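You operate a simulated robot arm through the tools that you are given. There is no shell and no other tool. Be economical: measure what you need, move in short steps, check, and stop when the job is done.

You run a simulated robot arm. Do the job below in one go: nothing can be reset, and whatever is moved stays where it is left.

JOB
Lift the box cover, link the repair motor as its plate asks and cover it again.
Fine: 400/690 V wants delta, links down on the lower studs; 230/400 V wants star, links across; lay the cover on the clear patch beside the motor, which is not wired.
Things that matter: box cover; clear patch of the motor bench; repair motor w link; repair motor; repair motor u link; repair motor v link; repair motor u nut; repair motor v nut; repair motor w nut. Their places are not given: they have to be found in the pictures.

The check looks at the end state, three seconds after you hand in, the way a careful person would. Anything else that was tipped, shoved, dropped, spilled or broken makes it a failure. A push-on lid holds only when it is set on centred and level and pressed home; a screw cap is set on level and turned clockwise until tight.

ROBOT AND FRAMES
A 7-joint arm with a two-finger parallel gripper, fixed in place. Base frame: the origin is at the foot of the arm, x ahead of it, y to its left, z up. Readings come in m, rad, newtons and seconds.
With the tool pointing down near the work surface it reaches from about 0.14 to 0.56 m from the base axis. Its first joint turns from -1.152 to 1.152 rad. Payload 2.5 kg.
The tool frame sits at the grasp point between the pads (the TCP): z along the fingers, y along the line on which they close. The tips reach 0.023 m beyond it. The gripper opens to 0.094 m. The fingers are 0.038 m wide and 0.01 m thick; the gripper's body (0.054 by 0.096 m) begins 0.039 m behind the TCP.
Orientation is that of the tool frame in the base frame, as a unit quaternion [w, x, y, z]. With the fingers straight down and closing along the base's y, the tool's x points along the base's -x, its y along +y and its z along -z.

CONTROLS
- The arm moves only by the tool servo_tool. Its argument "rows" is text: rows parted by semicolons, each of 6 numbers parted by spaces: the shift along the tool's x, y, z in units of 40 mm (1.0 is 40 mm), then the turn, a rotation vector about the tool's x, y, z in units of 5 degrees (1.0 is 5 degrees). In form: x y z wx wy wz; .... A call has 1 to 20 rows; each row shifts and turns the commanded pose from where the row before left it, along the tool's axes as they then stand. "jaw" is the opening in per cent of the stroke, from 0 (shut) to 100 (fully open), set as the call begins (left out, the last holds). A call with a number of a shift or a turn outside -1 to 1 is refused whole. Each row takes 0.2 s and may step no farther than 0.05 m and 0.15 rad from the row before; otherwise, or with a gripper value out of range, the whole call is refused. A pose out of reach is approached as far as the arm can. The call stops where the force on the tool passes 40 N (or 10 N more than at its start, if that is more) or the arm is blocked; 0.2 s more then pass. The fingers move at their own pace (about 0.108 m/s each) and stop on an object; they squeeze with about 24 N. The grip force told is the motor's: it shows also when the fingers shut on nothing. Time passes only in rows, and 0.2 s behind the last, so rows that do not move let the fingers close. The reply holds the time, the measured pose of the TCP, the force on the tool along the base axes, the opening and the grip force, in the units named above and with some noise.
- Cameras (640 x 400 px; columns grow to the right, rows downward): "scene" is fixed at [0.121, -0.4145, 0.5318]; the picture's right is [0.79, -0.62, 0.00], its down [-0.42, -0.53, -0.74] and it looks along [0.45, 0.58, -0.67] (base axes); focal length 214 px, centre (320, 200). "wrist" rides on the gripper at [-0.039, 0, -0.044] in the tool frame; the picture's right is [0.00, -1.00, 0.00], its down [0.97, 0.00, -0.24] and it looks along [0.24, 0.00, 0.97] (tool axes); focal length 218 px, centre (320, 200).
- snapshot(camera): a new picture of that camera. It takes no simulated time.
- probe_pixels(camera, pixels): for up to 12 pixels [column, row] of the newest picture of that camera ("zoom" is the newest enlarged one), the place [x, y, z] in the base frame of the surface seen there, good to about 0.002 m. It takes no simulated time.
- zoom(camera, box): a new picture of the part [left, top, right, bottom] of that camera's present view, enlarged. It takes no simulated time.
- hand_in(): hands the job in; it is judged then, once.

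Go step by step. Measure first, check grasps and placings, and put right what went wrong. The budget is 80 turns and 34 pictures, counting those below and the enlarged ones. Unless the task says otherwise, let go and move clear before handing in, and close with one line.

The tools are called by a JSON object that holds its "api" and its "payload". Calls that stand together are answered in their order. servo_tool: Moves the arm, as the interface text tells. Its arguments: {"type":"object","properties":{"rows":{"type":"string"},"jaw":{"type":"number"}},"required":["rows"]} The other tools are called the same way: snapshot (camera) takes a picture; probe_pixels (camera, pixels) gives the place of the surface under pixels of a picture; zoom (camera, box) takes an enlarged picture of a part of a camera's view; hand_in () hands the job in.

At the start:

```text
clock: 0.0
tcp_pos: [0.3634, -0.105, 0.5045]
ee_rot: [0.0, 0.0, 1.0, 0.001]
force: [-0.7, -0.1, 0.1]
finger_gap: 0.0939
grasp_force: 0.0
```

scene: 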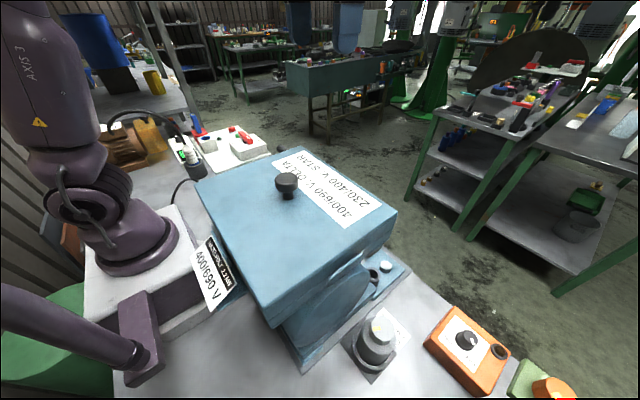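
wrist: 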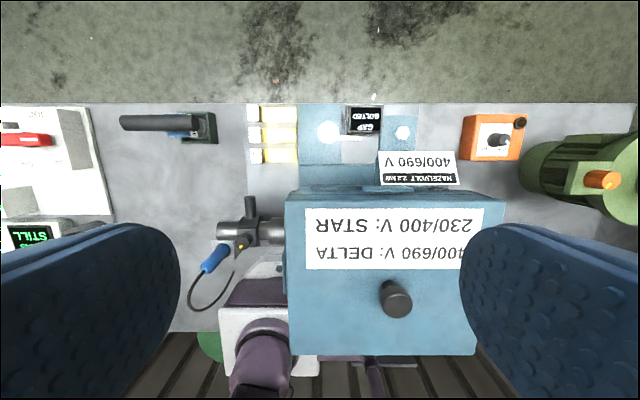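

The plate (wrist 418,165; scene 210,275) reads 400/690 V, so delta is wanted. I measure the cover, its knob and the free bench areas.

{"api": "probe_pixels", "payload": {"camera": "wrist", "pixels": [[396, 292], [396, 305], [290, 205], [500, 205], [295, 350], [470, 350], [340, 130], [420, 165], [270, 230], [150, 180], [400, 132], [275, 140]]}}

{"api": "probe_pixels", "payload": {"camera": "scene", "pixels": [[287, 181], [287, 195], [302, 150], [396, 213], [197, 183], [268, 322], [300, 365], [385, 266], [376, 340], [465, 345], [180, 360], [420, 300]]}}

{"api": "zoom", "payload": {"camera": "scene", "box": [170, 130, 430, 400]}}

{"api": "zoom", "payload": {"camera": "wrist", "box": [180, 90, 540, 360]}}

```text
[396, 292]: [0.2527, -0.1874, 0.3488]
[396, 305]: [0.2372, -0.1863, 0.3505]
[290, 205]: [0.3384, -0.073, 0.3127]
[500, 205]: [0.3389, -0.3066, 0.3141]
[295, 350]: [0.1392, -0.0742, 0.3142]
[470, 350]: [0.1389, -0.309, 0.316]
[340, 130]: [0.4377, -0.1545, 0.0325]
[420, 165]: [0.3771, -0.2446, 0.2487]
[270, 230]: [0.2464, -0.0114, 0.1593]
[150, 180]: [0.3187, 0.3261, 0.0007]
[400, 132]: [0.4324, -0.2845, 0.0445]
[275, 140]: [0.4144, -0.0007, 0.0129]
```

```text
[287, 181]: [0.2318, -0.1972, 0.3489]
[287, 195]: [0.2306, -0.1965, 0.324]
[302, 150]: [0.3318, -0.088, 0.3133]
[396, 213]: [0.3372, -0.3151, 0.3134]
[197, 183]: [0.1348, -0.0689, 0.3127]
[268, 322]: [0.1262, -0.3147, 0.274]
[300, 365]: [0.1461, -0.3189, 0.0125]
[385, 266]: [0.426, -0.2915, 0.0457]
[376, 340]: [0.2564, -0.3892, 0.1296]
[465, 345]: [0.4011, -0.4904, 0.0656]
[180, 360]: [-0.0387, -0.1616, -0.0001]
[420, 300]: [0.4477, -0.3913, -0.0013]
```

```text
1.48 times, centred on (300, 265) of scene
```

zoom: 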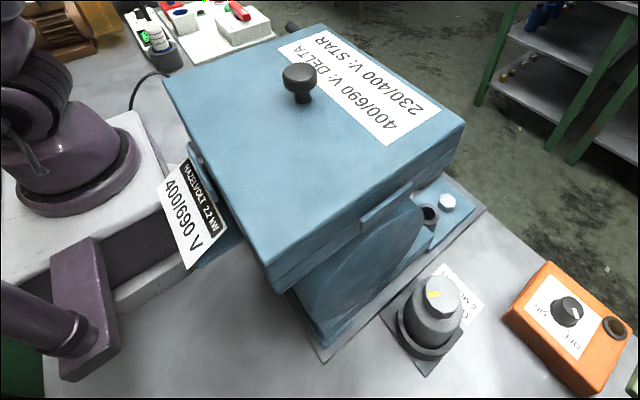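

```text
1.48 times, centred on (360, 225) of wrist
```

zoom: 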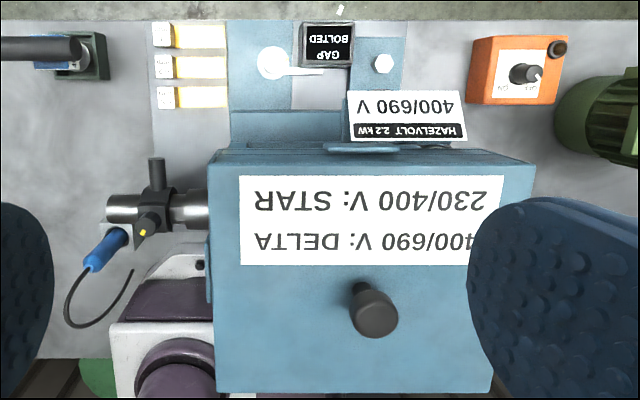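

The cover spans x 0.137–0.338, y −0.314…−0.073, top z 0.313, with the knob at (0.238, −0.193). I move the wrist left first to look for the clear patch on the bench.

{"api": "servo_tool", "payload": {"rows": "0.2 1 0 0 0 0;0.2 1 0 0 0 0;0.2 1 0 0 0 0;0.2 1 0 0 0 0;0.2 1 0 0 0 0;0.2 1 0 0 0 0;0.2 1 0 0 0 0;0 0 0 0 0 0"}}

{"api": "snapshot", "payload": {"camera": "wrist"}}

```text
clock: 1.8
tcp_pos: [0.3067, 0.1766, 0.5063]
ee_rot: [0.0, 0.0, 1.0, 0.0]
force: [-0.1, 0.6, -0.1]
finger_gap: 0.094
grasp_force: 0.0
```

```text
29 pictures are left
```

wrist: 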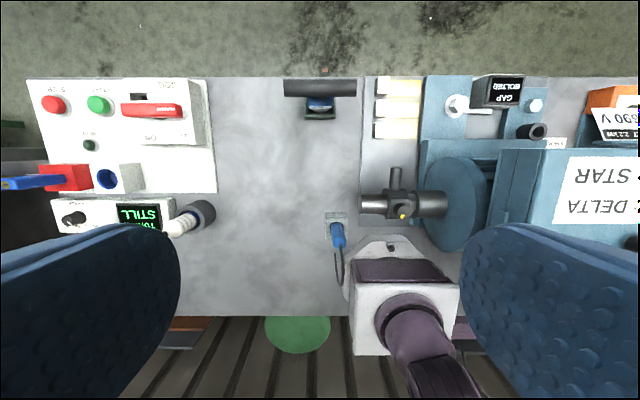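

The bare bench lies between the white panel (col 217) and the plug (col 325), with a lamp at the top (320,100). I measure it.

{"api": "probe_pixels", "payload": {"camera": "wrist", "pixels": [[220, 140], [212, 140], [215, 215], [175, 260], [326, 220], [320, 120], [363, 160], [322, 87], [270, 310], [338, 260], [355, 250], [270, 200]]}}

{"api": "zoom", "payload": {"camera": "wrist", "box": [180, 70, 460, 330]}}

```text
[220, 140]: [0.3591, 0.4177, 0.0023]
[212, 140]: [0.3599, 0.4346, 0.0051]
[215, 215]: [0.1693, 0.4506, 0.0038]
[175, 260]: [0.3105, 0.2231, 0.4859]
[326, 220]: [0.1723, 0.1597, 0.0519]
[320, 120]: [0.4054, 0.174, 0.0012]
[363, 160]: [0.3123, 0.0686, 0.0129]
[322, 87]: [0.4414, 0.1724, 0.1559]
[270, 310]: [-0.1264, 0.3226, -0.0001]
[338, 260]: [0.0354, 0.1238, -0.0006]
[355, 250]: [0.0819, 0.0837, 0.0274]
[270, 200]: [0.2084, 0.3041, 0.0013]
```

```text
1.54 times, centred on (320, 200) of wrist
```

zoom: 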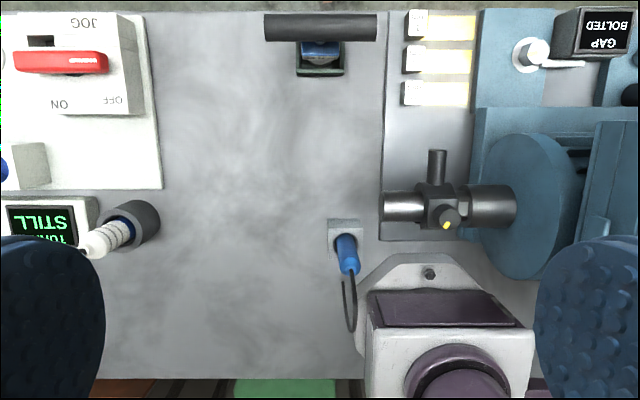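

Clear patch: x −0.1…0.39, y 0.17…0.41, so I'll lay the cover centred near (0.285, 0.29). Now I go over the knob.

{"api": "servo_tool", "payload": {"rows": "0.173 -0.925 0 0 0 0;0.173 -0.925 0 0 0 0;0.173 -0.925 0 0 0 0;0.173 -0.925 0 0 0 0;0.173 -0.925 0 0 0 0;0.173 -0.925 0 0 0 0;0.173 -0.925 0 0 0 0;0.173 -0.925 0 0 0 0;0.173 -0.925 0 0 0 0;0.173 -0.925 0 0 0 0;0 0 1 0 0 0;0 0 1 0 0 0;0 0 0 0 0 0"}}

{"api": "snapshot", "payload": {"camera": "wrist"}}

```text
clock: 4.6
tcp_pos: [0.2386, -0.1965, 0.4261]
ee_rot: [0.001, 0.0, 1.0, -0.001]
force: [0.5, 0.1, -0.8]
finger_gap: 0.0939
grasp_force: 0.1
```

```text
27 pictures are left
```

wrist: 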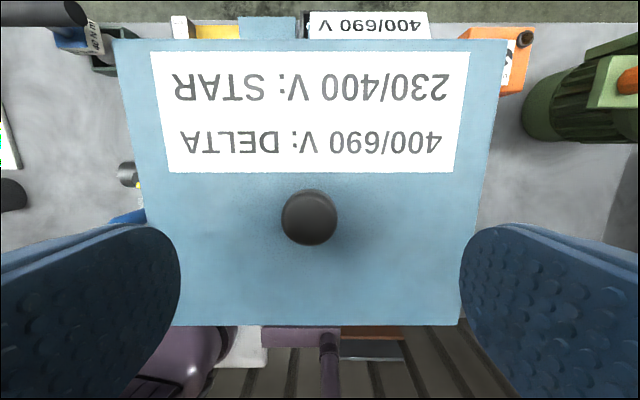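

The knob (309,217) sits slightly left of the tool axis. I measure its edges.

{"api": "probe_pixels", "payload": {"camera": "wrist", "pixels": [[285, 215], [334, 215], [309, 193], [309, 226], [309, 210], [309, 241], [113, 40], [506, 40], [145, 322], [458, 322]]}}

```text
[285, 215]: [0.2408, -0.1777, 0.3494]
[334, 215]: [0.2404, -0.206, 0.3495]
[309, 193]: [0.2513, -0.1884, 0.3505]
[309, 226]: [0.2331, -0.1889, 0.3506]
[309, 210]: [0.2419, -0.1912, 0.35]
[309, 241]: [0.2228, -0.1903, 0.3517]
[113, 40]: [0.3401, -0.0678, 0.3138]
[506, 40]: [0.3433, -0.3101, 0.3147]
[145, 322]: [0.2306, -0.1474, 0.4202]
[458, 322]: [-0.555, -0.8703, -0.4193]
```

Knob centre is (0.238, −0.191), top 0.350. I centre, descend to z 0.340 and close on it.

{"api": "servo_tool", "payload": {"rows": "0 0.14 0.6 0 0 0;0 0 0.6 0 0 0;0 0 0.5 0 0 0;0 0 0.43 0 0 0;0 0 0 0 0 0"}}

{"api": "servo_tool", "payload": {"rows": "0 0 0 0 0 0;0 0 0 0 0 0;0 0 0 0 0 0;0 0 0 0 0 0", "jaw": 0}}

```text
clock: 5.8
tcp_pos: [0.2386, -0.1891, 0.3406]
ee_rot: [0.0, 0.0, 1.0, 0.0]
force: [0.4, -0.2, -0.5]
finger_gap: 0.0938
grasp_force: 0.1
```

```text
clock: 6.8
tcp_pos: [0.2399, -0.1884, 0.3411]
ee_rot: [0.0, 0.0, 1.0, 0.0]
force: [-0.5, -0.6, 0.3]
finger_gap: 0.0332
grasp_force: 24.2
```

The knob is gripped (gap 0.033, 24 N). I lift gently straight up.

{"api": "servo_tool", "payload": {"rows": "0 0 -0.2 0 0 0;0 0 -0.3 0 0 0;0 0 -0.5 0 0 0;0 0 -0.5 0 0 0;0 0 -0.5 0 0 0;0 0 0 0 0 0"}}

{"api": "snapshot", "payload": {"camera": "scene"}}

```text
clock: 8.2
tcp_pos: [0.2373, -0.1898, 0.4216]
ee_rot: [0.0, 0.0, 1.0, 0.0]
force: [0.0, 0.0, 0.5]
finger_gap: 0.0
grasp_force: 23.9
```

```text
26 pictures are left
```

scene: 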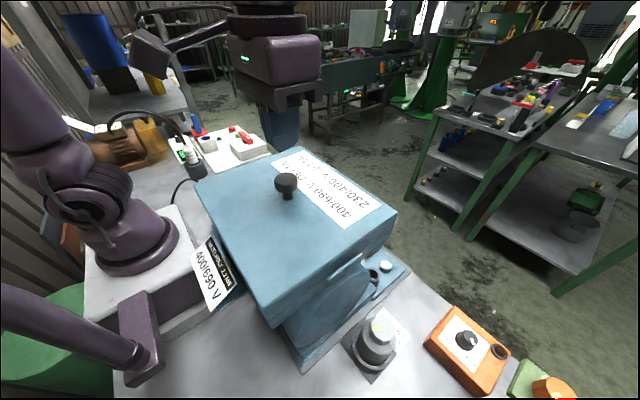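

The fingers slipped off the knob (gap 0) and the cover stayed. I look closer at the knob and the cover's rim.

{"api": "zoom", "payload": {"camera": "scene", "box": [240, 160, 330, 215]}}

{"api": "probe_pixels", "payload": {"camera": "scene", "pixels": [[286, 176], [286, 183], [286, 190], [288, 196], [289, 201], [275, 181], [297, 181], [268, 310], [270, 325], [330, 270], [330, 285]]}}

```text
7.11 times, centred on (285, 188) of scene
```

zoom: 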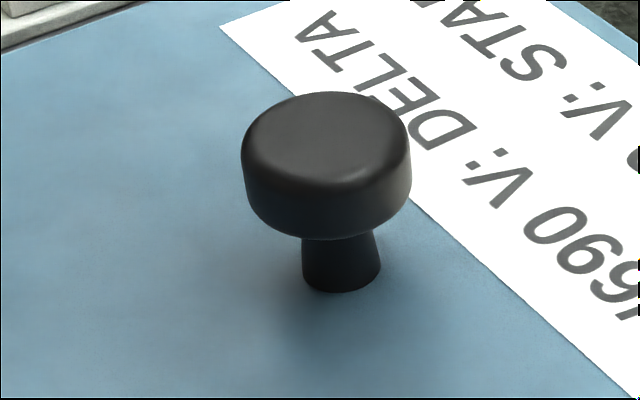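

```text
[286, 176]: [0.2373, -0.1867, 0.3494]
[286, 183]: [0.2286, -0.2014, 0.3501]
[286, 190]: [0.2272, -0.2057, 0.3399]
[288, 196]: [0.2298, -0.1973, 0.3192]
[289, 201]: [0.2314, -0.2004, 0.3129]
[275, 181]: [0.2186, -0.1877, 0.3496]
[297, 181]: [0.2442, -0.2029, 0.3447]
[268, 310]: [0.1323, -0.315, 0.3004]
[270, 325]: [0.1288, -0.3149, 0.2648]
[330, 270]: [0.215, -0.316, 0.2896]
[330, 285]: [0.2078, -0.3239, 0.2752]
```

The knob head is a cylinder, z 0.331–0.350. I regrip slightly lower and pull up in tiny steps to read the force.

{"api": "servo_tool", "payload": {"rows": "0 0 0 0 0 0;0 0 0.5 0 0 0;0 -0.03 0.5 0 0 0;0 0 0.5 0 0 0;0 0 0.58 0 0 0;0 0 0 0 0 0", "jaw": 100}}

{"api": "servo_tool", "payload": {"rows": "0 0 0 0 0 0;0 0 0 0 0 0;0 0 0 0 0 0;0 0 0 0 0 0;0 0 0 0 0 0", "jaw": 0}}

{"api": "servo_tool", "payload": {"rows": "0 0 -0.04 0 0 0;0 0 -0.04 0 0 0"}}

```text
clock: 9.6
tcp_pos: [0.2392, -0.1922, 0.3371]
ee_rot: [0.0, -0.001, 1.0, 0.0]
force: [-3.7, 2.9, 9.6]
finger_gap: 0.094
grasp_force: 0.1
```

```text
clock: 10.8
tcp_pos: [0.2396, -0.1921, 0.3386]
ee_rot: [0.001, 0.0, 1.0, 0.0]
force: [0.7, 5.6, 14.6]
finger_gap: 0.0334
grasp_force: 23.6
```

```text
clock: 11.4
tcp_pos: [0.2376, -0.1911, 0.3391]
ee_rot: [0.0, 0.001, 1.0, 0.0]
force: [-0.7, 0.3, -3.6]
finger_gap: 0.0333
grasp_force: 24.1
```

Fingertips lightly touched the cover (14.6 N), now relieved; −3.6 N of pull so far. I keep pulling in small steps.

{"api": "servo_tool", "payload": {"rows": "0 0 -0.04 0 0 0;0 0 -0.04 0 0 0"}}

{"api": "servo_tool", "payload": {"rows": "0 0 -0.04 0 0 0;0 0 -0.04 0 0 0"}}

{"api": "servo_tool", "payload": {"rows": "0 0 -0.04 0 0 0;0 0 -0.04 0 0 0"}}

```text
clock: 12.0
tcp_pos: [0.2382, -0.1931, 0.3434]
ee_rot: [-0.001, 0.0, 1.0, 0.0]
force: [-0.1, -0.8, -3.8]
finger_gap: 0.0329
grasp_force: 24.7
```

```text
clock: 12.6
tcp_pos: [0.2382, -0.1924, 0.3463]
ee_rot: [0.0, -0.001, 1.0, 0.0]
force: [0.0, -0.3, -4.0]
finger_gap: 0.0332
grasp_force: 24.5
```

```text
clock: 13.2
tcp_pos: [0.2393, -0.192, 0.3491]
ee_rot: [0.0, 0.001, 1.0, 0.0]
force: [0.0, 0.2, -4.1]
finger_gap: 0.0333
grasp_force: 24.1
```

A steady 4 N suggests the cover is rising with the hand. I continue and verify by picture.

{"api": "servo_tool", "payload": {"rows": "0 0 -0.1 0 0 0;0 0 -0.1 0 0 0;0 0 -0.1 0 0 0;0 0 -0.1 0 0 0;0 0 -0.1 0 0 0;0 0 0 0 0 0"}}

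{"api": "snapshot", "payload": {"camera": "scene"}}

```text
clock: 14.6
tcp_pos: [0.2384, -0.191, 0.369]
ee_rot: [0.0, -0.001, 1.0, 0.0]
force: [0.1, -0.2, -4.1]
finger_gap: 0.0333
grasp_force: 24.3
```

```text
24 pictures are left
```

scene: 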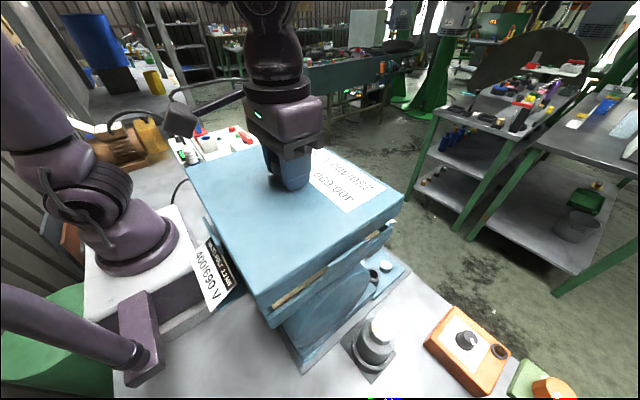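

The cover is off its seat and level. I raise it clear, then carry it left smoothly.

{"api": "servo_tool", "payload": {"rows": "0 0 -0.1 0 0 0;0 0 -0.2 0 0 0;0 0 -0.3 0 0 0;0 0 -0.3 0 0 0;0 0 -0.3 0 0 0;0 0 -0.3 0 0 0;0 0 -0.2 0 0 0;0 0 -0.1 0 0 0;0 0 0 0 0 0"}}

{"api": "servo_tool", "payload": {"rows": "0 0.1 0 0 0 0;-0.05 0.2 0 0 0 0;-0.08 0.3 0 0 0 0;-0.08 0.4 0 0 0 0;-0.08 0.5 0 0 0 0;-0.08 0.5 0 0 0 0;-0.08 0.5 0 0 0 0;-0.08 0.5 0 0 0 0;-0.08 0.5 0 0 0 0;-0.08 0.5 0 0 0 0;-0.08 0.5 0 0 0 0;-0.08 0.5 0 0 0 0;-0.08 0.5 0 0 0 0;-0.08 0.5 0 0 0 0;-0.08 0.5 0 0 0 0;-0.08 0.5 0 0 0 0;0 0.4 0 0 0 0;0 0.3 0 0 0 0;0 0.2 0 0 0 0;0 0.1 0 0 0 0"}}

{"api": "snapshot", "payload": {"camera": "scene"}}

```text
clock: 16.6
tcp_pos: [0.2392, -0.1919, 0.4412]
ee_rot: [-0.001, 0.001, 1.0, 0.0]
force: [0.3, 0.3, -3.3]
finger_gap: 0.0333
grasp_force: 24.2
```

```text
clock: 20.8
tcp_pos: [0.2856, 0.1278, 0.4426]
ee_rot: [-0.001, 0.001, 1.0, 0.0]
force: [-0.3, -0.2, -3.0]
finger_gap: 0.0333
grasp_force: 24.2
```

```text
23 pictures are left
```

scene: 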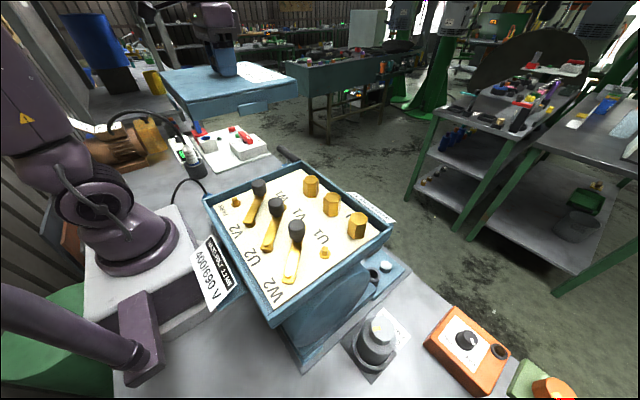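

The cover is held level, and the board with black-knobbed links and brass nuts is exposed. I continue left to y 0.29 and start down.

{"api": "servo_tool", "payload": {"rows": "0 0.15 0 0 0 0;0 0.3 0 0 0 0;0 0.5 0 0 0 0;0 0.6 0 0 0 0;0 0.6 0 0 0 0;0 0.6 0 0 0 0;0 0.6 0 0 0 0;0 0.4 0 0 0 0;0 0.2 0 0 0 0;0 0.1 0 0 0 0;0 0 0.1 0 0 0;0 0 0.2 0 0 0;0 0 0.4 0 0 0;0 0 0.5 0 0 0;0 0 0.5 0 0 0;0 0 0.5 0 0 0;0 0 0.5 0 0 0;0 0 0.5 0 0 0;0 0 0.3 0 0 0;0 0 0.1 0 0 0"}}

{"api": "snapshot", "payload": {"camera": "scene"}}

{"api": "snapshot", "payload": {"camera": "wrist"}}

```text
clock: 25.0
tcp_pos: [0.285, 0.2898, 0.2985]
ee_rot: [0.0, 0.0, 1.0, 0.0]
force: [1.1, -0.7, -3.3]
finger_gap: 0.0328
grasp_force: 24.9
```

```text
22 pictures are left
```

scene: 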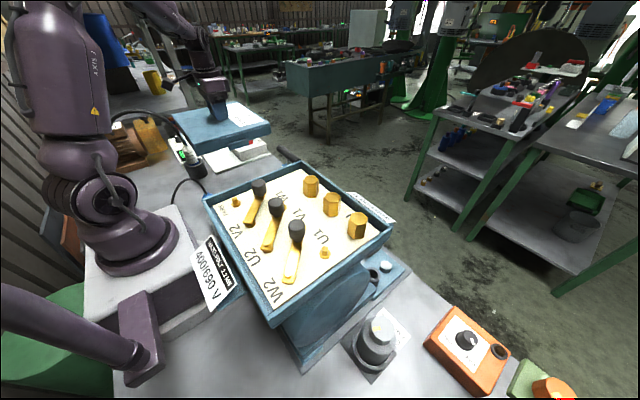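

```text
21 pictures are left
```

wrist: 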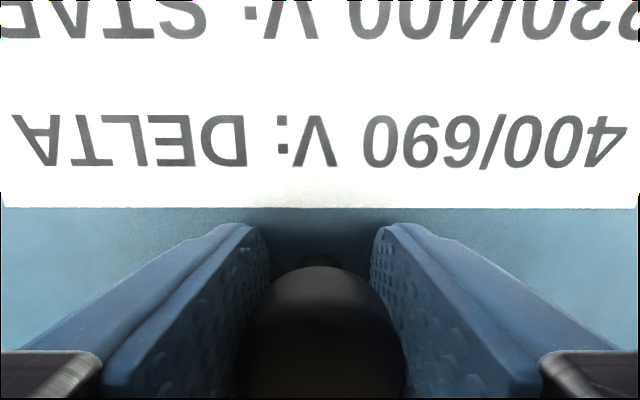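

The cover hangs level above the patch. I lower it to about 0.11, then slowly to contact.

{"api": "servo_tool", "payload": {"rows": "0 0 0.1 0 0 0;0 0 0.3 0 0 0;0 0 0.5 0 0 0;0 0 0.5 0 0 0;0 0 0.5 0 0 0;0 0 0.5 0 0 0;0 0 0.5 0 0 0;0 0 0.5 0 0 0;0 0 0.5 0 0 0;0 0 0.3 0 0 0;0 0 0.2 0 0 0;0 0 0.1 0 0 0;0 0 0 0 0 0"}}

{"api": "snapshot", "payload": {"camera": "scene"}}

```text
clock: 27.8
tcp_pos: [0.2848, 0.2898, 0.1177]
ee_rot: [0.0, 0.0, 1.0, 0.0]
force: [-0.2, 0.9, -3.4]
finger_gap: 0.0334
grasp_force: 24.7
```

```text
20 pictures are left
```

scene: 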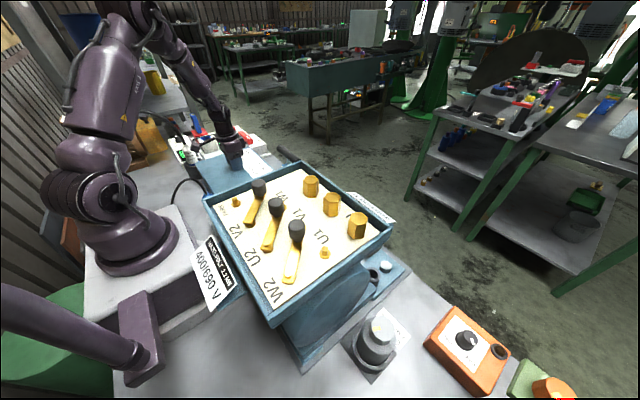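

Still free (−3.4 N), no contact at z 0.118. I descend slowly until the bench takes the weight.

{"api": "servo_tool", "payload": {"rows": "0 0 0.1 0 0 0;0 0 0.1 0 0 0;0 0 0.1 0 0 0;0 0 0.1 0 0 0;0 0 0.1 0 0 0;0 0 0.1 0 0 0;0 0 0 0 0 0"}}

{"api": "servo_tool", "payload": {"rows": "0 0 0.07 0 0 0;0 0 0.07 0 0 0;0 0 0.07 0 0 0;0 0 0 0 0 0"}}

```text
clock: 29.4
tcp_pos: [0.2845, 0.2897, 0.0938]
ee_rot: [0.0, 0.0, 1.0, 0.0]
force: [-0.2, 0.1, -3.1]
finger_gap: 0.0333
grasp_force: 24.3
```

```text
clock: 30.4
tcp_pos: [0.285, 0.2895, 0.0849]
ee_rot: [0.0, 0.0, 1.0, 0.001]
force: [0.3, -0.4, -3.9]
finger_gap: 0.033
grasp_force: 23.8
```

{"api": "servo_tool", "payload": {"rows": "0 0 0.05 0 0 0;0 0 0.05 0 0 0;0 0 0.05 0 0 0;0 0 0 0 0 0"}}

{"api": "servo_tool", "payload": {"rows": "0 0 0.05 0 0 0;0 0 0.05 0 0 0;0 0 0 0 0 0"}}

```text
clock: 31.4
tcp_pos: [0.2845, 0.2909, 0.0793]
ee_rot: [0.0, 0.0, 1.0, 0.0]
force: [-0.3, -0.5, -3.9]
finger_gap: 0.0335
grasp_force: 24.1
```

```text
clock: 32.2
tcp_pos: [0.2848, 0.2908, 0.0738]
ee_rot: [0.0, -0.001, 1.0, 0.0]
force: [-0.1, 0.3, -4.0]
finger_gap: 0.0334
grasp_force: 24.1
```

Weight is still on the hand at 0.074; I go on.

{"api": "servo_tool", "payload": {"rows": "0 0 0.05 0 0 0;0 0 0.05 0 0 0;0 0 0 0 0 0"}}

{"api": "servo_tool", "payload": {"rows": "0 0 0.05 0 0 0;0 0 0.05 0 0 0;0 0 0 0 0 0"}}

{"api": "servo_tool", "payload": {"rows": "0 0 0.04 0 0 0;0 0 0.04 0 0 0;0 0 0 0 0 0"}}

```text
clock: 33.0
tcp_pos: [0.2839, 0.2902, 0.0707]
ee_rot: [0.0, 0.0, 1.0, 0.0]
force: [0.8, 0.5, -3.0]
finger_gap: 0.0333
grasp_force: 23.8
```

```text
clock: 33.8
tcp_pos: [0.2863, 0.291, 0.0663]
ee_rot: [0.0, 0.001, 1.0, 0.0]
force: [0.4, 0.0, -3.3]
finger_gap: 0.0329
grasp_force: 24.3
```

```text
clock: 34.5
tcp_pos: [0.2861, 0.2911, 0.0662]
ee_rot: [0.0, 0.0, 1.0, 0.001]
force: [-1.7, -1.8, 3.0]
finger_gap: 0.0333
grasp_force: 23.4
stopped in row 3: the force on the tool passed its limit (the readings are from after the stop); the commanded pose is now the measured one
```

The cover rests on the bench (force turned positive at z 0.066). I open and rise.

{"api": "servo_tool", "payload": {"rows": "0 0 0 0 0 0;0 0 0 0 0 0;0 0 0 0 0 0;0 0 -0.3 0 0 0;0 0 -0.5 0 0 0;0 0 -1 0 0 0;0 0 -1 0 0 0;0 0 -1 0 0 0;0 0 -1 0 0 0;0 0 -1 0 0 0;0 0 -1 0 0 0;0 0 -1 0 0 0;0 0 -1 0 0 0;0 0 -1 0 0 0;0 0 -1 0 0 0;0 0 0 0 0 0", "jaw": 100}}

{"api": "snapshot", "payload": {"camera": "wrist"}}

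```text
clock: 37.9
tcp_pos: [0.2863, 0.2927, 0.4966]
ee_rot: [0.0, 0.001, 1.0, -0.001]
force: [-0.3, -0.1, 0.1]
finger_gap: 0.0939
grasp_force: 0.1
```

```text
19 pictures are left
```

wrist: 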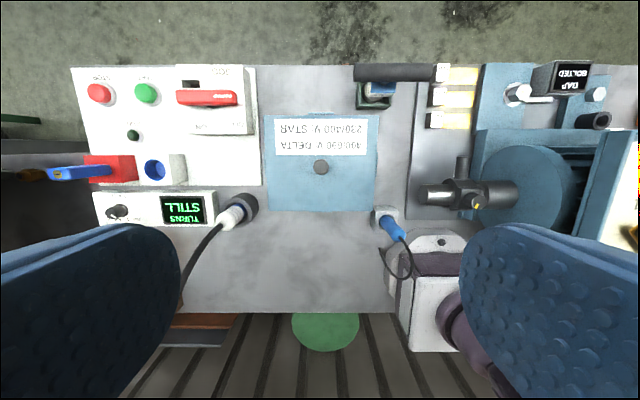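

The cover lies flat on the clear patch, touching nothing. I go back over the terminal box.

{"api": "servo_tool", "payload": {"rows": "0.1 -0.95 0 0 0 0;0.1 -0.95 0 0 0 0;0.1 -0.95 0 0 0 0;0.1 -0.95 0 0 0 0;0.1 -0.95 0 0 0 0;0.1 -0.95 0 0 0 0;0.1 -0.95 0 0 0 0;0.1 -0.95 0 0 0 0;0.1 -0.95 0 0 0 0;0.1 -0.95 0 0 0 0;0.1 -0.95 0 0 0 0;0.1 -0.95 0 0 0 0;0 -0.67 0 0 0 0;0 0 0.9 0 0 0;0 0 0 0 0 0"}}

{"api": "snapshot", "payload": {"camera": "wrist"}}

{"api": "zoom", "payload": {"camera": "scene", "box": [200, 150, 400, 325]}}

```text
clock: 41.1
tcp_pos: [0.2372, -0.1929, 0.4612]
ee_rot: [0.0, 0.0, 1.0, 0.0]
force: [0.3, 0.0, 0.3]
finger_gap: 0.094
grasp_force: 0.0
```

```text
18 pictures are left
```

wrist: 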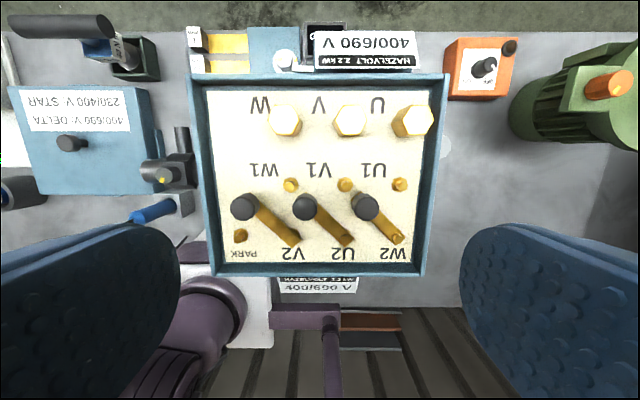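

```text
2.29 times, centred on (300, 238) of scene
```

zoom: 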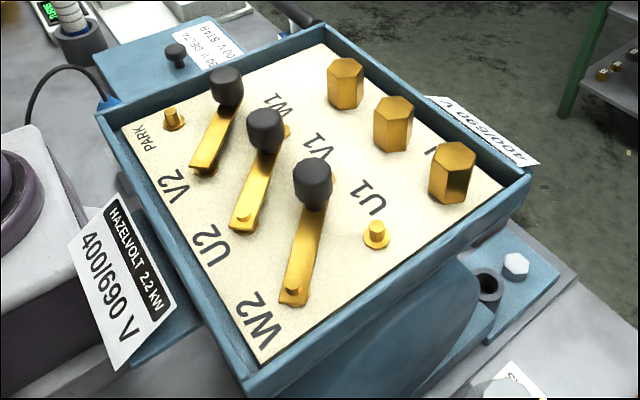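

Studs: upper row W1 (290,185), V1 (345,185), U1 (398,184); lower row PARK (240,237), V2, U2, W2; links sit diagonally between, nuts on pegs at W, V, U. I zoom and measure.

{"api": "zoom", "payload": {"camera": "wrist", "box": [215, 80, 445, 270]}}

{"api": "probe_pixels", "payload": {"camera": "wrist", "pixels": [[290, 182], [345, 182], [399, 182], [239, 235], [297, 239], [349, 240], [398, 238], [243, 206], [304, 205], [366, 206], [275, 225], [270, 175]]}}

{"api": "probe_pixels", "payload": {"camera": "wrist", "pixels": [[285, 120], [349, 119], [412, 119], [262, 213], [290, 235], [320, 218], [342, 234], [375, 218], [394, 234], [298, 245], [320, 170]]}}

```text
2.11 times, centred on (330, 175) of wrist
```

zoom: 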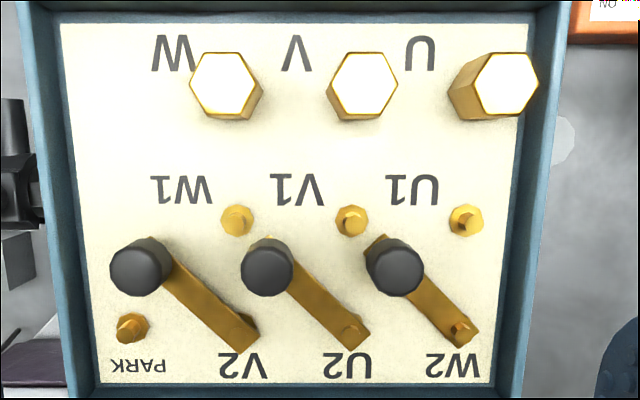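

```text
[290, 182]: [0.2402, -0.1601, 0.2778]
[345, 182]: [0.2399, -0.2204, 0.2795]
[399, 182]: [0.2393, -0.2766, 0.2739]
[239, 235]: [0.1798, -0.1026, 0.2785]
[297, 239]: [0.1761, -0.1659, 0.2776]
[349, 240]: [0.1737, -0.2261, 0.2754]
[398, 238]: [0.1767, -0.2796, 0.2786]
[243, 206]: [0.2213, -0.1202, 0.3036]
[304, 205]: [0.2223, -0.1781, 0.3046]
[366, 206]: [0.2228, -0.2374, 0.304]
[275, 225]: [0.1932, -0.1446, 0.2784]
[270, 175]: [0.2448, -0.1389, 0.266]
```

```text
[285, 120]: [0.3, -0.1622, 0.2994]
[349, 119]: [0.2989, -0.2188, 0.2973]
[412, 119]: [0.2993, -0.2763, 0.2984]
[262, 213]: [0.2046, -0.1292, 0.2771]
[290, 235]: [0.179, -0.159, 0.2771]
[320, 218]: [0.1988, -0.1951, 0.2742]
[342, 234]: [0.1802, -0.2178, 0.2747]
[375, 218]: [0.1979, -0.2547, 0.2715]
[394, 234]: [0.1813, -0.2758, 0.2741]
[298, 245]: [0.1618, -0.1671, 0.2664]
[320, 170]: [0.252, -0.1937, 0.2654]
```

Studs: upper row x≈0.239 at y −0.161/−0.220/−0.278, lower row x≈0.178 at y −0.103 (PARK)/−0.163/−0.221/−0.279; links swing 45° about the lower studs with knobs at the free ends. I zoom in to see the fittings and nuts.

{"api": "zoom", "payload": {"camera": "scene", "box": [265, 205, 345, 260]}}

{"api": "zoom", "payload": {"camera": "scene", "box": [295, 165, 385, 245]}}

```text
7.27 times, centred on (305, 232) of scene
```

zoom: 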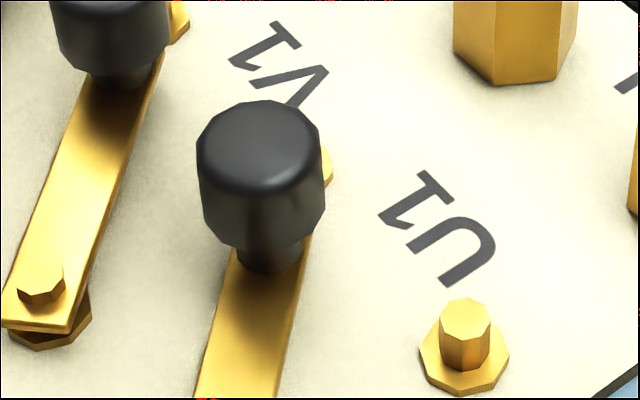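

```text
5.00 times, centred on (340, 205) of scene
```

zoom: 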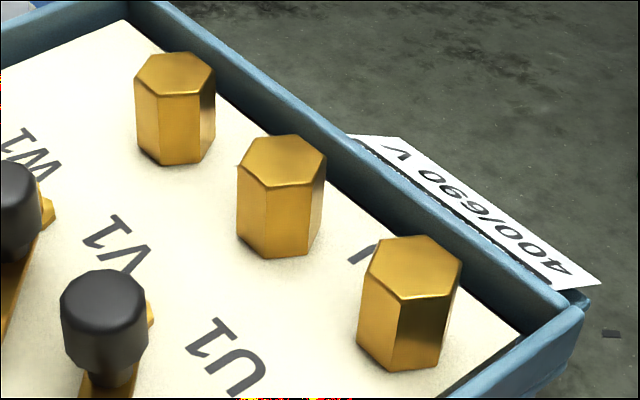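

Links are flat bars with a hole over a pin and a stalked knob at the far end; nuts sit on the U/V/W line terminals, which aren't to be wired, so I leave them. Delta = link bars straight from lower to upper studs (W2–U1 first, for room). I check rim height and knob edges.

{"api": "probe_pixels", "payload": {"camera": "wrist", "pixels": [[432, 190], [438, 180], [425, 190], [352, 206], [378, 206], [366, 194], [366, 217], [202, 200], [300, 268], [330, 80]]}}

{"api": "zoom", "payload": {"camera": "wrist", "box": [340, 160, 430, 260]}}

```text
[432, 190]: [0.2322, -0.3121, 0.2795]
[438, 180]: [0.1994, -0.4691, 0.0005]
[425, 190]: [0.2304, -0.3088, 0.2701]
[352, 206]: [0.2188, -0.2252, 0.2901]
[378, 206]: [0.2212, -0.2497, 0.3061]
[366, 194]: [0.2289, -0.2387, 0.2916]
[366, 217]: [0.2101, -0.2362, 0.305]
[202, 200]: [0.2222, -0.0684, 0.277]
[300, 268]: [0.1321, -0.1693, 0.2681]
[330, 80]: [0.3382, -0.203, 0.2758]
```

```text
4.00 times, centred on (385, 210) of wrist
```

zoom: 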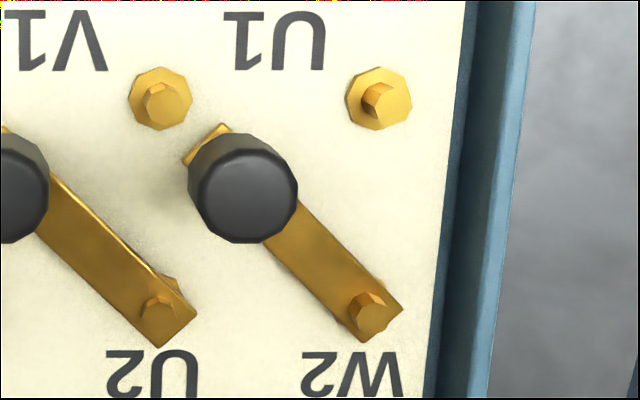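

Rim top is 0.278, knob radius ≈0.0125, W2-link knob at (0.2226, −0.2373). I move over it, turn the tool 45° so the fingers flank the bar, with jaws part-open.

{"api": "servo_tool", "payload": {"rows": "0.185 -0.56 0.76 0 0 0;0.185 -0.56 0.76 0 0 0;0 0 0.5 0 0 0;0 0 0 0 0 -1;0 0 0 0 0 -1;0 0 0 0 0 -1;0 0 0 0 0 -1;0 0 0 0 0 -1;0 0 0 0 0 -1;0 0 0 0 0 -1;0 0 0 0 0 -1;0 0 0 0 0 -1;0 0 0 0 0 0", "jaw": 60}}

{"api": "snapshot", "payload": {"camera": "wrist"}}

```text
clock: 43.9
tcp_pos: [0.2241, -0.2366, 0.382]
ee_rot: [0.0, -0.384, 0.923, 0.0]
force: [0.1, 0.7, -0.4]
finger_gap: 0.0566
grasp_force: 0.0
```

```text
12 pictures are left
```

wrist: 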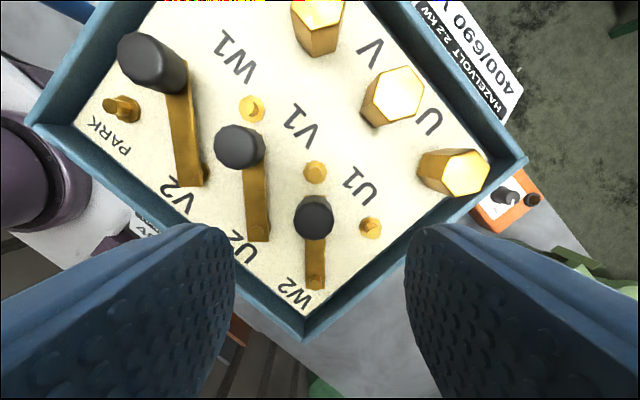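

The tool is 45° turned and the W2 link bar appears exactly in line (col 315). I measure the knob and pins from here.

{"api": "probe_pixels", "payload": {"camera": "wrist", "pixels": [[297, 216], [332, 216], [314, 200], [314, 212], [314, 235], [316, 280], [316, 262], [371, 222], [315, 167], [252, 102], [240, 140], [150, 55]]}}

```text
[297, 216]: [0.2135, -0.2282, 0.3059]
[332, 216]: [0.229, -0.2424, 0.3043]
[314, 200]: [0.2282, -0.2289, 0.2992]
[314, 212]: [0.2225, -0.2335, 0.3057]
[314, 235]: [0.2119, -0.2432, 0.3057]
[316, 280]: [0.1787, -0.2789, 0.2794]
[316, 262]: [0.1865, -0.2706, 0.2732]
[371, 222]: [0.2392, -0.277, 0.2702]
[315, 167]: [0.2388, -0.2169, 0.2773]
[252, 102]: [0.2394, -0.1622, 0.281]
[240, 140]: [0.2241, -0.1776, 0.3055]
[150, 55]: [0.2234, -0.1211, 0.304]
```

Knob centre is (0.221, −0.2355), W2 pin (0.1785, −0.278): bar length 0.06 at 45°. I descend to z 0.301 and close.

{"api": "servo_tool", "payload": {"rows": "0.04 0.075 0.5 0 0 0;0 0 0.5 0 0 0;0 0 0.5 0 0 0;0 0 0.3 0 0 0;0 0 0.2 0 0 0;0 0 0 0 0 0;0 0 0 0 0 0"}}

{"api": "servo_tool", "payload": {"rows": "0 0 0 0 0 0;0 0 0 0 0 0;0 0 0 0 0 0;0 0 0 0 0 0;0 0 0 0 0 0", "jaw": 0}}

```text
clock: 45.5
tcp_pos: [0.2196, -0.2366, 0.3019]
ee_rot: [0.0, -0.382, 0.924, 0.0]
force: [0.7, 0.0, 0.2]
finger_gap: 0.0565
grasp_force: 0.1
```

```text
clock: 46.7
tcp_pos: [0.2203, -0.236, 0.3009]
ee_rot: [0.001, -0.382, 0.924, 0.0]
force: [2.1, 0.0, -2.3]
finger_gap: 0.0244
grasp_force: 44.8
```

Gripped (gap 0.0244). I lift 16 mm slowly and look.

{"api": "servo_tool", "payload": {"rows": "0 0 -0.04 0 0 0;0 0 -0.04 0 0 0;0 0 -0.06 0 0 0;0 0 -0.06 0 0 0;0 0 -0.1 0 0 0;0 0 -0.1 0 0 0;0 0 0 0 0 0"}}

{"api": "zoom", "payload": {"camera": "scene", "box": [235, 190, 355, 300]}}

```text
clock: 48.3
tcp_pos: [0.2205, -0.2344, 0.3149]
ee_rot: [-0.002, -0.382, 0.924, 0.003]
force: [-4.4, -2.0, -38.7]
finger_gap: 0.0241
grasp_force: 45.5
```

```text
3.64 times, centred on (295, 245) of scene
```

zoom: 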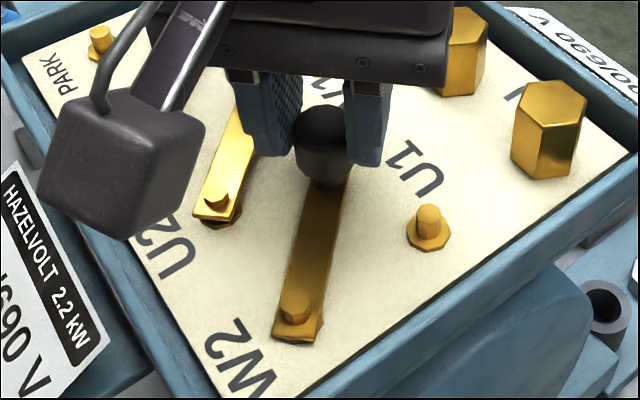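

Pulling up meets −39 N: the bar does not lift, so it is held on its lower stud and probably swings about it. I ease back down and try a 10° swing about W2.

{"api": "servo_tool", "payload": {"rows": "0 0 0.1 0 0 0;0 0 0.1 0 0 0;0 0 0.1 0 0 0;0 0 0 0 0 0"}}

{"api": "servo_tool", "payload": {"rows": "0.003 -0.066 0 0 0 0.5;0.003 -0.066 0 0 0 0.5;0.003 -0.066 0 0 0 0.5;0.003 -0.066 0 0 0 0.5;0 0 0 0 0 0"}}

```text
clock: 49.1
tcp_pos: [0.2221, -0.2383, 0.3112]
ee_rot: [0.004, -0.384, 0.923, -0.007]
force: [1.0, -0.4, 4.5]
finger_gap: 0.0237
grasp_force: 44.7
stopped in row 4: the force on the tool passed its limit (the readings are from after the stop); the commanded pose is now the measured one
```

```text
clock: 50.3
tcp_pos: [0.2285, -0.2474, 0.3114]
ee_rot: [0.004, -0.302, 0.953, -0.008]
force: [3.0, -4.7, -7.4]
finger_gap: 0.024
grasp_force: 45.5
```

The swing goes with little force (pose now at ~32°). I check in a picture that the bar follows.

{"api": "zoom", "payload": {"camera": "scene", "box": [255, 200, 355, 300]}}

{"api": "probe_pixels", "payload": {"camera": "zoom", "pixels": [[205, 320], [220, 270], [240, 200], [270, 145], [330, 105], [365, 210]]}}

```text
4.00 times, centred on (305, 250) of scene
```

zoom: 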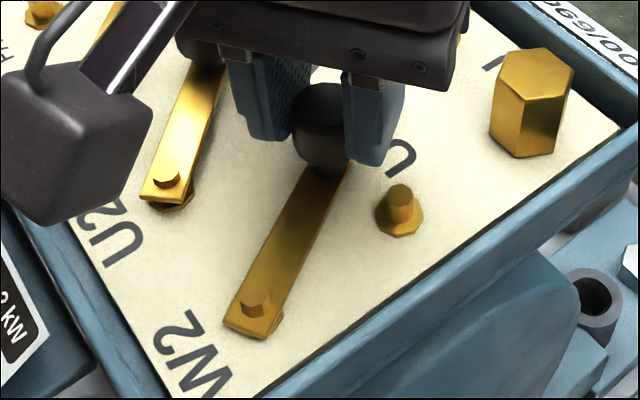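

```text
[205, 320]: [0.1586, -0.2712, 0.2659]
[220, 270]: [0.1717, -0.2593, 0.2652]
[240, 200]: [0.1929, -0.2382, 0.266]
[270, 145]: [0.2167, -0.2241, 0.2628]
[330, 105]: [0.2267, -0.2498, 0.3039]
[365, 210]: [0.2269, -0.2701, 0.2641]
```

The bar follows the knob round. I probe its height versus the U1 pin.

{"api": "probe_pixels", "payload": {"camera": "zoom", "pixels": [[255, 285], [275, 245], [300, 205], [318, 180], [255, 305], [255, 325], [402, 190], [165, 178], [185, 130], [320, 90], [325, 140]]}}

```text
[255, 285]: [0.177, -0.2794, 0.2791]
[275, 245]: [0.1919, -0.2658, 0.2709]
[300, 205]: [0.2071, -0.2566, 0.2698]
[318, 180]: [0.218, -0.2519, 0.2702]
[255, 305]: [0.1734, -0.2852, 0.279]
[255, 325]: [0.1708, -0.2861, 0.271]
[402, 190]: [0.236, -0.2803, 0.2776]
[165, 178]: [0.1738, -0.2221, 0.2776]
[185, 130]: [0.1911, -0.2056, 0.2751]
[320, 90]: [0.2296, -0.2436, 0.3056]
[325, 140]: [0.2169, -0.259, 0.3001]
```

The bar lies flat at z 0.271, the U1 pin top at 0.278. I swing on toward U1 in small steps, watching force.

{"api": "servo_tool", "payload": {"rows": "0.003 -0.066 0 0 0 0.5;0.003 -0.066 0 0 0 0.5;0.003 -0.066 0 0 0 0.5;0.003 -0.066 0 0 0 0.5;0 0 0 0 0 0"}}

{"api": "servo_tool", "payload": {"rows": "0.003 -0.066 0 0 0 0.5;0.003 -0.066 0 0 0 0.5;0 0 0 0 0 0"}}

```text
clock: 51.5
tcp_pos: [0.2338, -0.2564, 0.3113]
ee_rot: [0.005, -0.217, 0.976, -0.006]
force: [-1.8, -6.3, -10.3]
finger_gap: 0.0238
grasp_force: 45.3
```

```text
clock: 52.3
tcp_pos: [0.235, -0.2609, 0.3109]
ee_rot: [0.005, -0.173, 0.985, -0.005]
force: [-3.2, -2.5, -7.4]
finger_gap: 0.024
grasp_force: 45.1
```

Still swinging freely, now at ~17°. I continue in finer steps.

{"api": "servo_tool", "payload": {"rows": "0.003 -0.066 0 0 0 0.5;0.003 -0.066 0 0 0 0.5;0 0 0 0 0 0"}}

{"api": "servo_tool", "payload": {"rows": "0.003 -0.066 0 0 0 0.5;0.003 -0.066 0 0 0 0.5;0 0 0 0 0 0"}}

{"api": "servo_tool", "payload": {"rows": "0.003 -0.066 0 0 0 0.5;0.003 -0.066 0 0 0 0.5;0 0 0 0 0 0"}}

```text
clock: 53.1
tcp_pos: [0.2371, -0.2648, 0.3113]
ee_rot: [0.004, -0.131, 0.991, -0.006]
force: [-8.8, -6.5, -18.7]
finger_gap: 0.0242
grasp_force: 44.9
```

```text
clock: 53.9
tcp_pos: [0.2375, -0.2705, 0.3105]
ee_rot: [0.005, -0.087, 0.996, -0.005]
force: [-14.6, -4.9, -19.8]
finger_gap: 0.0242
grasp_force: 45.4
```

```text
clock: 54.7
tcp_pos: [0.2372, -0.2756, 0.3107]
ee_rot: [0.005, -0.043, 0.999, -0.005]
force: [-13.2, -3.5, -16.5]
finger_gap: 0.024
grasp_force: 44.9
```

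At U1 now: TCP y −0.2756, 5° of yaw left. I finish the swing while relieving the radial pull, then check.

{"api": "servo_tool", "payload": {"rows": "0.015 -0.04 0.02 0 0 0.5;0.015 -0.04 0.02 0 0 0.5;0 0 0 0 0 0"}}

{"api": "zoom", "payload": {"camera": "scene", "box": [255, 200, 375, 300]}}

```text
clock: 55.5
tcp_pos: [0.2391, -0.279, 0.3103]
ee_rot: [0.009, 0.0, 1.0, -0.007]
force: [-9.7, -2.9, 10.6]
finger_gap: 0.0239
grasp_force: 44.9
```

```text
4.00 times, centred on (315, 250) of scene
```

zoom: 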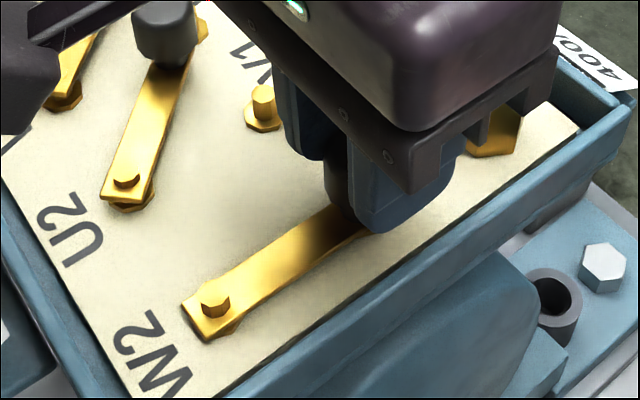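

The W2–U1 bar now lies straight over both studs. I release, rise, level the tool (slight tilt in the reading) and move over the U2 link at 45°.

{"api": "servo_tool", "payload": {"rows": "0 0 0 0 0 0;0 0 0 0 0 0;0 0 -0.3 0 0 0;0 0 -0.5 0 0 0;0 0 -0.5 -0.16 0.2 0;0 0 -0.5 0 0 0;0.15 0.85 0 0 0 0;0.15 0.85 0 0 0 0;0.15 0.84 0 0 0 0;0 0 0 0 0 -1;0 0 0 0 0 -1;0 0 0 0 0 -1;0 0 0 0 0 -1;0 0 0 0 0 -1;0 0 0 0 0 -1;0 0 0 0 0 -1;0 0 0 0 0 -1;0 0 0 0 0 -1;0 0 0 0 0 0", "jaw": 48}}

{"api": "snapshot", "payload": {"camera": "wrist"}}

```text
clock: 59.5
tcp_pos: [0.2173, -0.177, 0.3816]
ee_rot: [-0.001, -0.384, 0.923, 0.002]
force: [0.3, -0.4, 0.2]
finger_gap: 0.0448
grasp_force: 0.1
```

```text
8 pictures are left
```

wrist: 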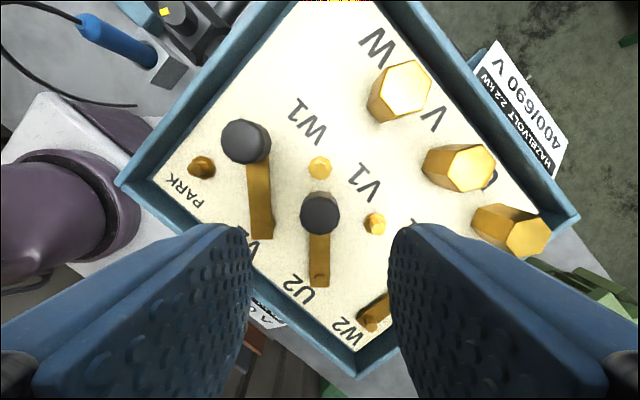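

The U2 knob is centred at (320,213). I measure it.

{"api": "probe_pixels", "payload": {"camera": "wrist", "pixels": [[303, 213], [337, 213], [320, 210], [320, 230], [319, 278], [375, 218], [320, 162], [246, 140], [261, 230]]}}

```text
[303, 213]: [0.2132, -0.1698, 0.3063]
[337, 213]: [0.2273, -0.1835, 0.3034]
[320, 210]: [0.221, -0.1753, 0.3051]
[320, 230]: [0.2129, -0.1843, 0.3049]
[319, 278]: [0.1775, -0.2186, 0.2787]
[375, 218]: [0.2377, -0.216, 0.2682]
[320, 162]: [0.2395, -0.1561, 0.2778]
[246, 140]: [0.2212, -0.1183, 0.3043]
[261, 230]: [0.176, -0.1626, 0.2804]
```

Knob centre (0.2207, −0.1765). I descend to z 0.305 and close.

{"api": "servo_tool", "payload": {"rows": "-0.07 -0.03 0.5 0 0 0;0 0 0.5 0 0 0;0 0 0.5 0 0 0;0 0 0.3 0 0 0;0 0 0.11 0 0 0;0 0 0 0 0 0;0 0 0 0 0 0"}}

{"api": "servo_tool", "payload": {"rows": "0 0 0 0 0 0;0 0 0 0 0 0;0 0 0 0 0 0;0 0 0 0 0 0", "jaw": 0}}

{"api": "servo_tool", "payload": {"rows": "0.003 -0.066 0 0 0 0.5;0.003 -0.066 0 0 0 0.5;0.003 -0.066 0 0 0 0.5;0.003 -0.066 0 0 0 0.5;0 0 0 0 0 0"}}

```text
clock: 61.1
tcp_pos: [0.223, -0.1756, 0.3048]
ee_rot: [-0.001, -0.383, 0.924, 0.002]
force: [0.3, 0.1, 0.1]
finger_gap: 0.0452
grasp_force: 0.0
```

```text
clock: 62.1
tcp_pos: [0.2221, -0.1748, 0.3058]
ee_rot: [-0.001, -0.383, 0.924, 0.002]
force: [0.0, 3.4, -3.8]
finger_gap: 0.0241
grasp_force: 44.9
```

```text
clock: 63.3
tcp_pos: [0.2277, -0.1842, 0.3052]
ee_rot: [-0.003, -0.301, 0.954, 0.003]
force: [7.1, -0.8, -22.8]
finger_gap: 0.0242
grasp_force: 44.7
```

The second bar swings too (35°). I continue with slight easing downward.

{"api": "servo_tool", "payload": {"rows": "0.003 -0.066 0.02 0 0 0.5;0.003 -0.066 0 0 0 0.5;0.003 -0.066 0 0 0 0.5;0.003 -0.066 0 0 0 0.5;0 0 0 0 0 0"}}

{"api": "servo_tool", "payload": {"rows": "0.003 -0.066 0 0 0 0.5;0.003 -0.066 0 0 0 0.5;0.003 -0.066 0 0 0 0.5;0.003 -0.066 0 0 0 0.5;0 0 0 0 0 0"}}

{"api": "servo_tool", "payload": {"rows": "0.003 -0.066 0 0 0 0.5;0.003 -0.066 0 0 0 0.5;0.003 -0.066 0 0 0 0.5;0.003 -0.066 0 0 0 0.5;0 0 0 0 0 0"}}

```text
clock: 64.5
tcp_pos: [0.2346, -0.1928, 0.3055]
ee_rot: [0.0, -0.216, 0.976, 0.0]
force: [9.5, 8.6, 18.9]
finger_gap: 0.0243
grasp_force: 44.9
```

```text
clock: 65.7
tcp_pos: [0.2375, -0.2047, 0.3065]
ee_rot: [-0.001, -0.131, 0.991, 0.001]
force: [9.4, 0.6, 20.9]
finger_gap: 0.0243
grasp_force: 44.7
```

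```text
clock: 66.9
tcp_pos: [0.239, -0.2128, 0.3057]
ee_rot: [0.0, -0.044, 0.999, 0.002]
force: [16.9, -0.4, 18.1]
finger_gap: 0.0242
grasp_force: 44.8
```

y −0.2128, 5° of yaw left; I finish to y ≈ −0.2195.

{"api": "servo_tool", "payload": {"rows": "-0.01 -0.08 -0.01 0 0 0.5;-0.01 -0.08 0 0 0 0.5;0 0 0 0 0 0"}}

```text
clock: 67.7
tcp_pos: [0.2397, -0.2205, 0.3053]
ee_rot: [0.0, 0.0, 1.0, 0.001]
force: [13.6, 3.7, 20.8]
finger_gap: 0.024
grasp_force: 44.4
```

The second bar is at V1. I release, rise and move over the third knob with the 45° turn.

{"api": "servo_tool", "payload": {"rows": "0 0 0 0 0 0;0 0 0 0 0 0;0 0 -0.3 0 0 0;0 0 -0.5 0 0 0;0 0 -0.5 0 0 0;0 0 -0.6 0 0 0;0.155 0.85 0 0 0 0;0.155 0.85 0 0 0 0;0.155 0.85 0 0 0 0;0 0 0 0 0 -1;0 0 0 0 0 -1;0 0 0 0 0 -1;0 0 0 0 0 -1;0 0 0 0 0 -1;0 0 0 0 0 -1;0 0 0 0 0 -1;0 0 0 0 0 -1;0 0 0 0 0 -1;0 0 0 0 0 0", "jaw": 48}}

{"api": "snapshot", "payload": {"camera": "wrist"}}

{"api": "probe_pixels", "payload": {"camera": "wrist", "pixels": [[302, 213], [336, 213], [320, 210], [320, 230]]}}

```text
clock: 71.7
tcp_pos: [0.2206, -0.1171, 0.3798]
ee_rot: [-0.001, -0.384, 0.923, 0.003]
force: [0.1, -0.6, 0.1]
finger_gap: 0.045
grasp_force: 0.1
```

```text
7 pictures are left
```

wrist: 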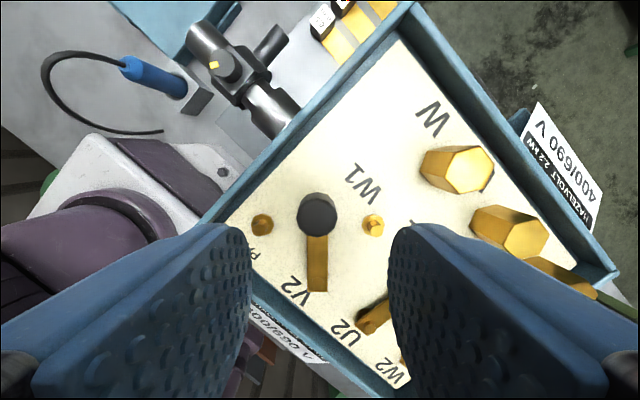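

```text
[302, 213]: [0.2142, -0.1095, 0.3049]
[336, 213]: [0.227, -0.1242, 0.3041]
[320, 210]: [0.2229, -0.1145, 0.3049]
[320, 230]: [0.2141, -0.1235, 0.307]
```

The third knob is centred within ~1 mm. Descend, close, and swing 10°.

{"api": "servo_tool", "payload": {"rows": "-0.01 0.02 0.5 0 0 0;0 0 0.5 0 0 0;0 0 0.5 0 0 0;0 0 0.37 0 0 0;0 0 0 0 0 0;0 0 0 0 0 0"}}

{"api": "servo_tool", "payload": {"rows": "0 0 0 0 0 0;0 0 0 0 0 0;0 0 0 0 0 0;0 0 0 0 0 0", "jaw": 0}}

{"api": "servo_tool", "payload": {"rows": "0.003 -0.066 0 0 0 0.5;0.003 -0.066 0 0 0 0.5;0.003 -0.066 0 0 0 0.5;0.003 -0.066 0 0 0 0.5;0 0 0 0 0 0"}}

```text
clock: 73.1
tcp_pos: [0.22, -0.1161, 0.3076]
ee_rot: [-0.002, -0.384, 0.924, 0.002]
force: [-0.5, -0.1, -0.9]
finger_gap: 0.045
grasp_force: 0.1
```

```text
clock: 74.1
tcp_pos: [0.2197, -0.1165, 0.3079]
ee_rot: [-0.002, -0.384, 0.923, 0.002]
force: [0.6, 0.9, -5.7]
finger_gap: 0.0243
grasp_force: 45.1
```

```text
clock: 75.3
tcp_pos: [0.2276, -0.1255, 0.3086]
ee_rot: [0.0, -0.3, 0.954, 0.001]
force: [-10.8, -3.0, 33.3]
finger_gap: 0.0241
grasp_force: 45.5
```

It swings, but +33 N upward builds; I ease up a little and continue.

{"api": "servo_tool", "payload": {"rows": "0 0 -0.03 0 0 0;0.003 -0.066 0 0 0 0.5;0.003 -0.066 0 0 0 0.5;0.003 -0.066 0 0 0 0.5;0.003 -0.066 0 0 0 0.5;0 0 0 0 0 0"}}

{"api": "servo_tool", "payload": {"rows": "0.003 -0.066 0 0 0 0.5;0.003 -0.066 0 0 0 0.5;0.003 -0.066 0 0 0 0.5;0.003 -0.066 0 0 0 0.5;0 0 0 0 0 0"}}

```text
clock: 76.7
tcp_pos: [0.2316, -0.1333, 0.3068]
ee_rot: [-0.002, -0.217, 0.976, 0.002]
force: [-21.1, -10.3, 20.7]
finger_gap: 0.0244
grasp_force: 44.7
```

```text
clock: 77.9
tcp_pos: [0.2356, -0.1446, 0.3074]
ee_rot: [-0.001, -0.131, 0.991, 0.002]
force: [-14.3, -3.1, 30.0]
finger_gap: 0.0245
grasp_force: 45.3
```

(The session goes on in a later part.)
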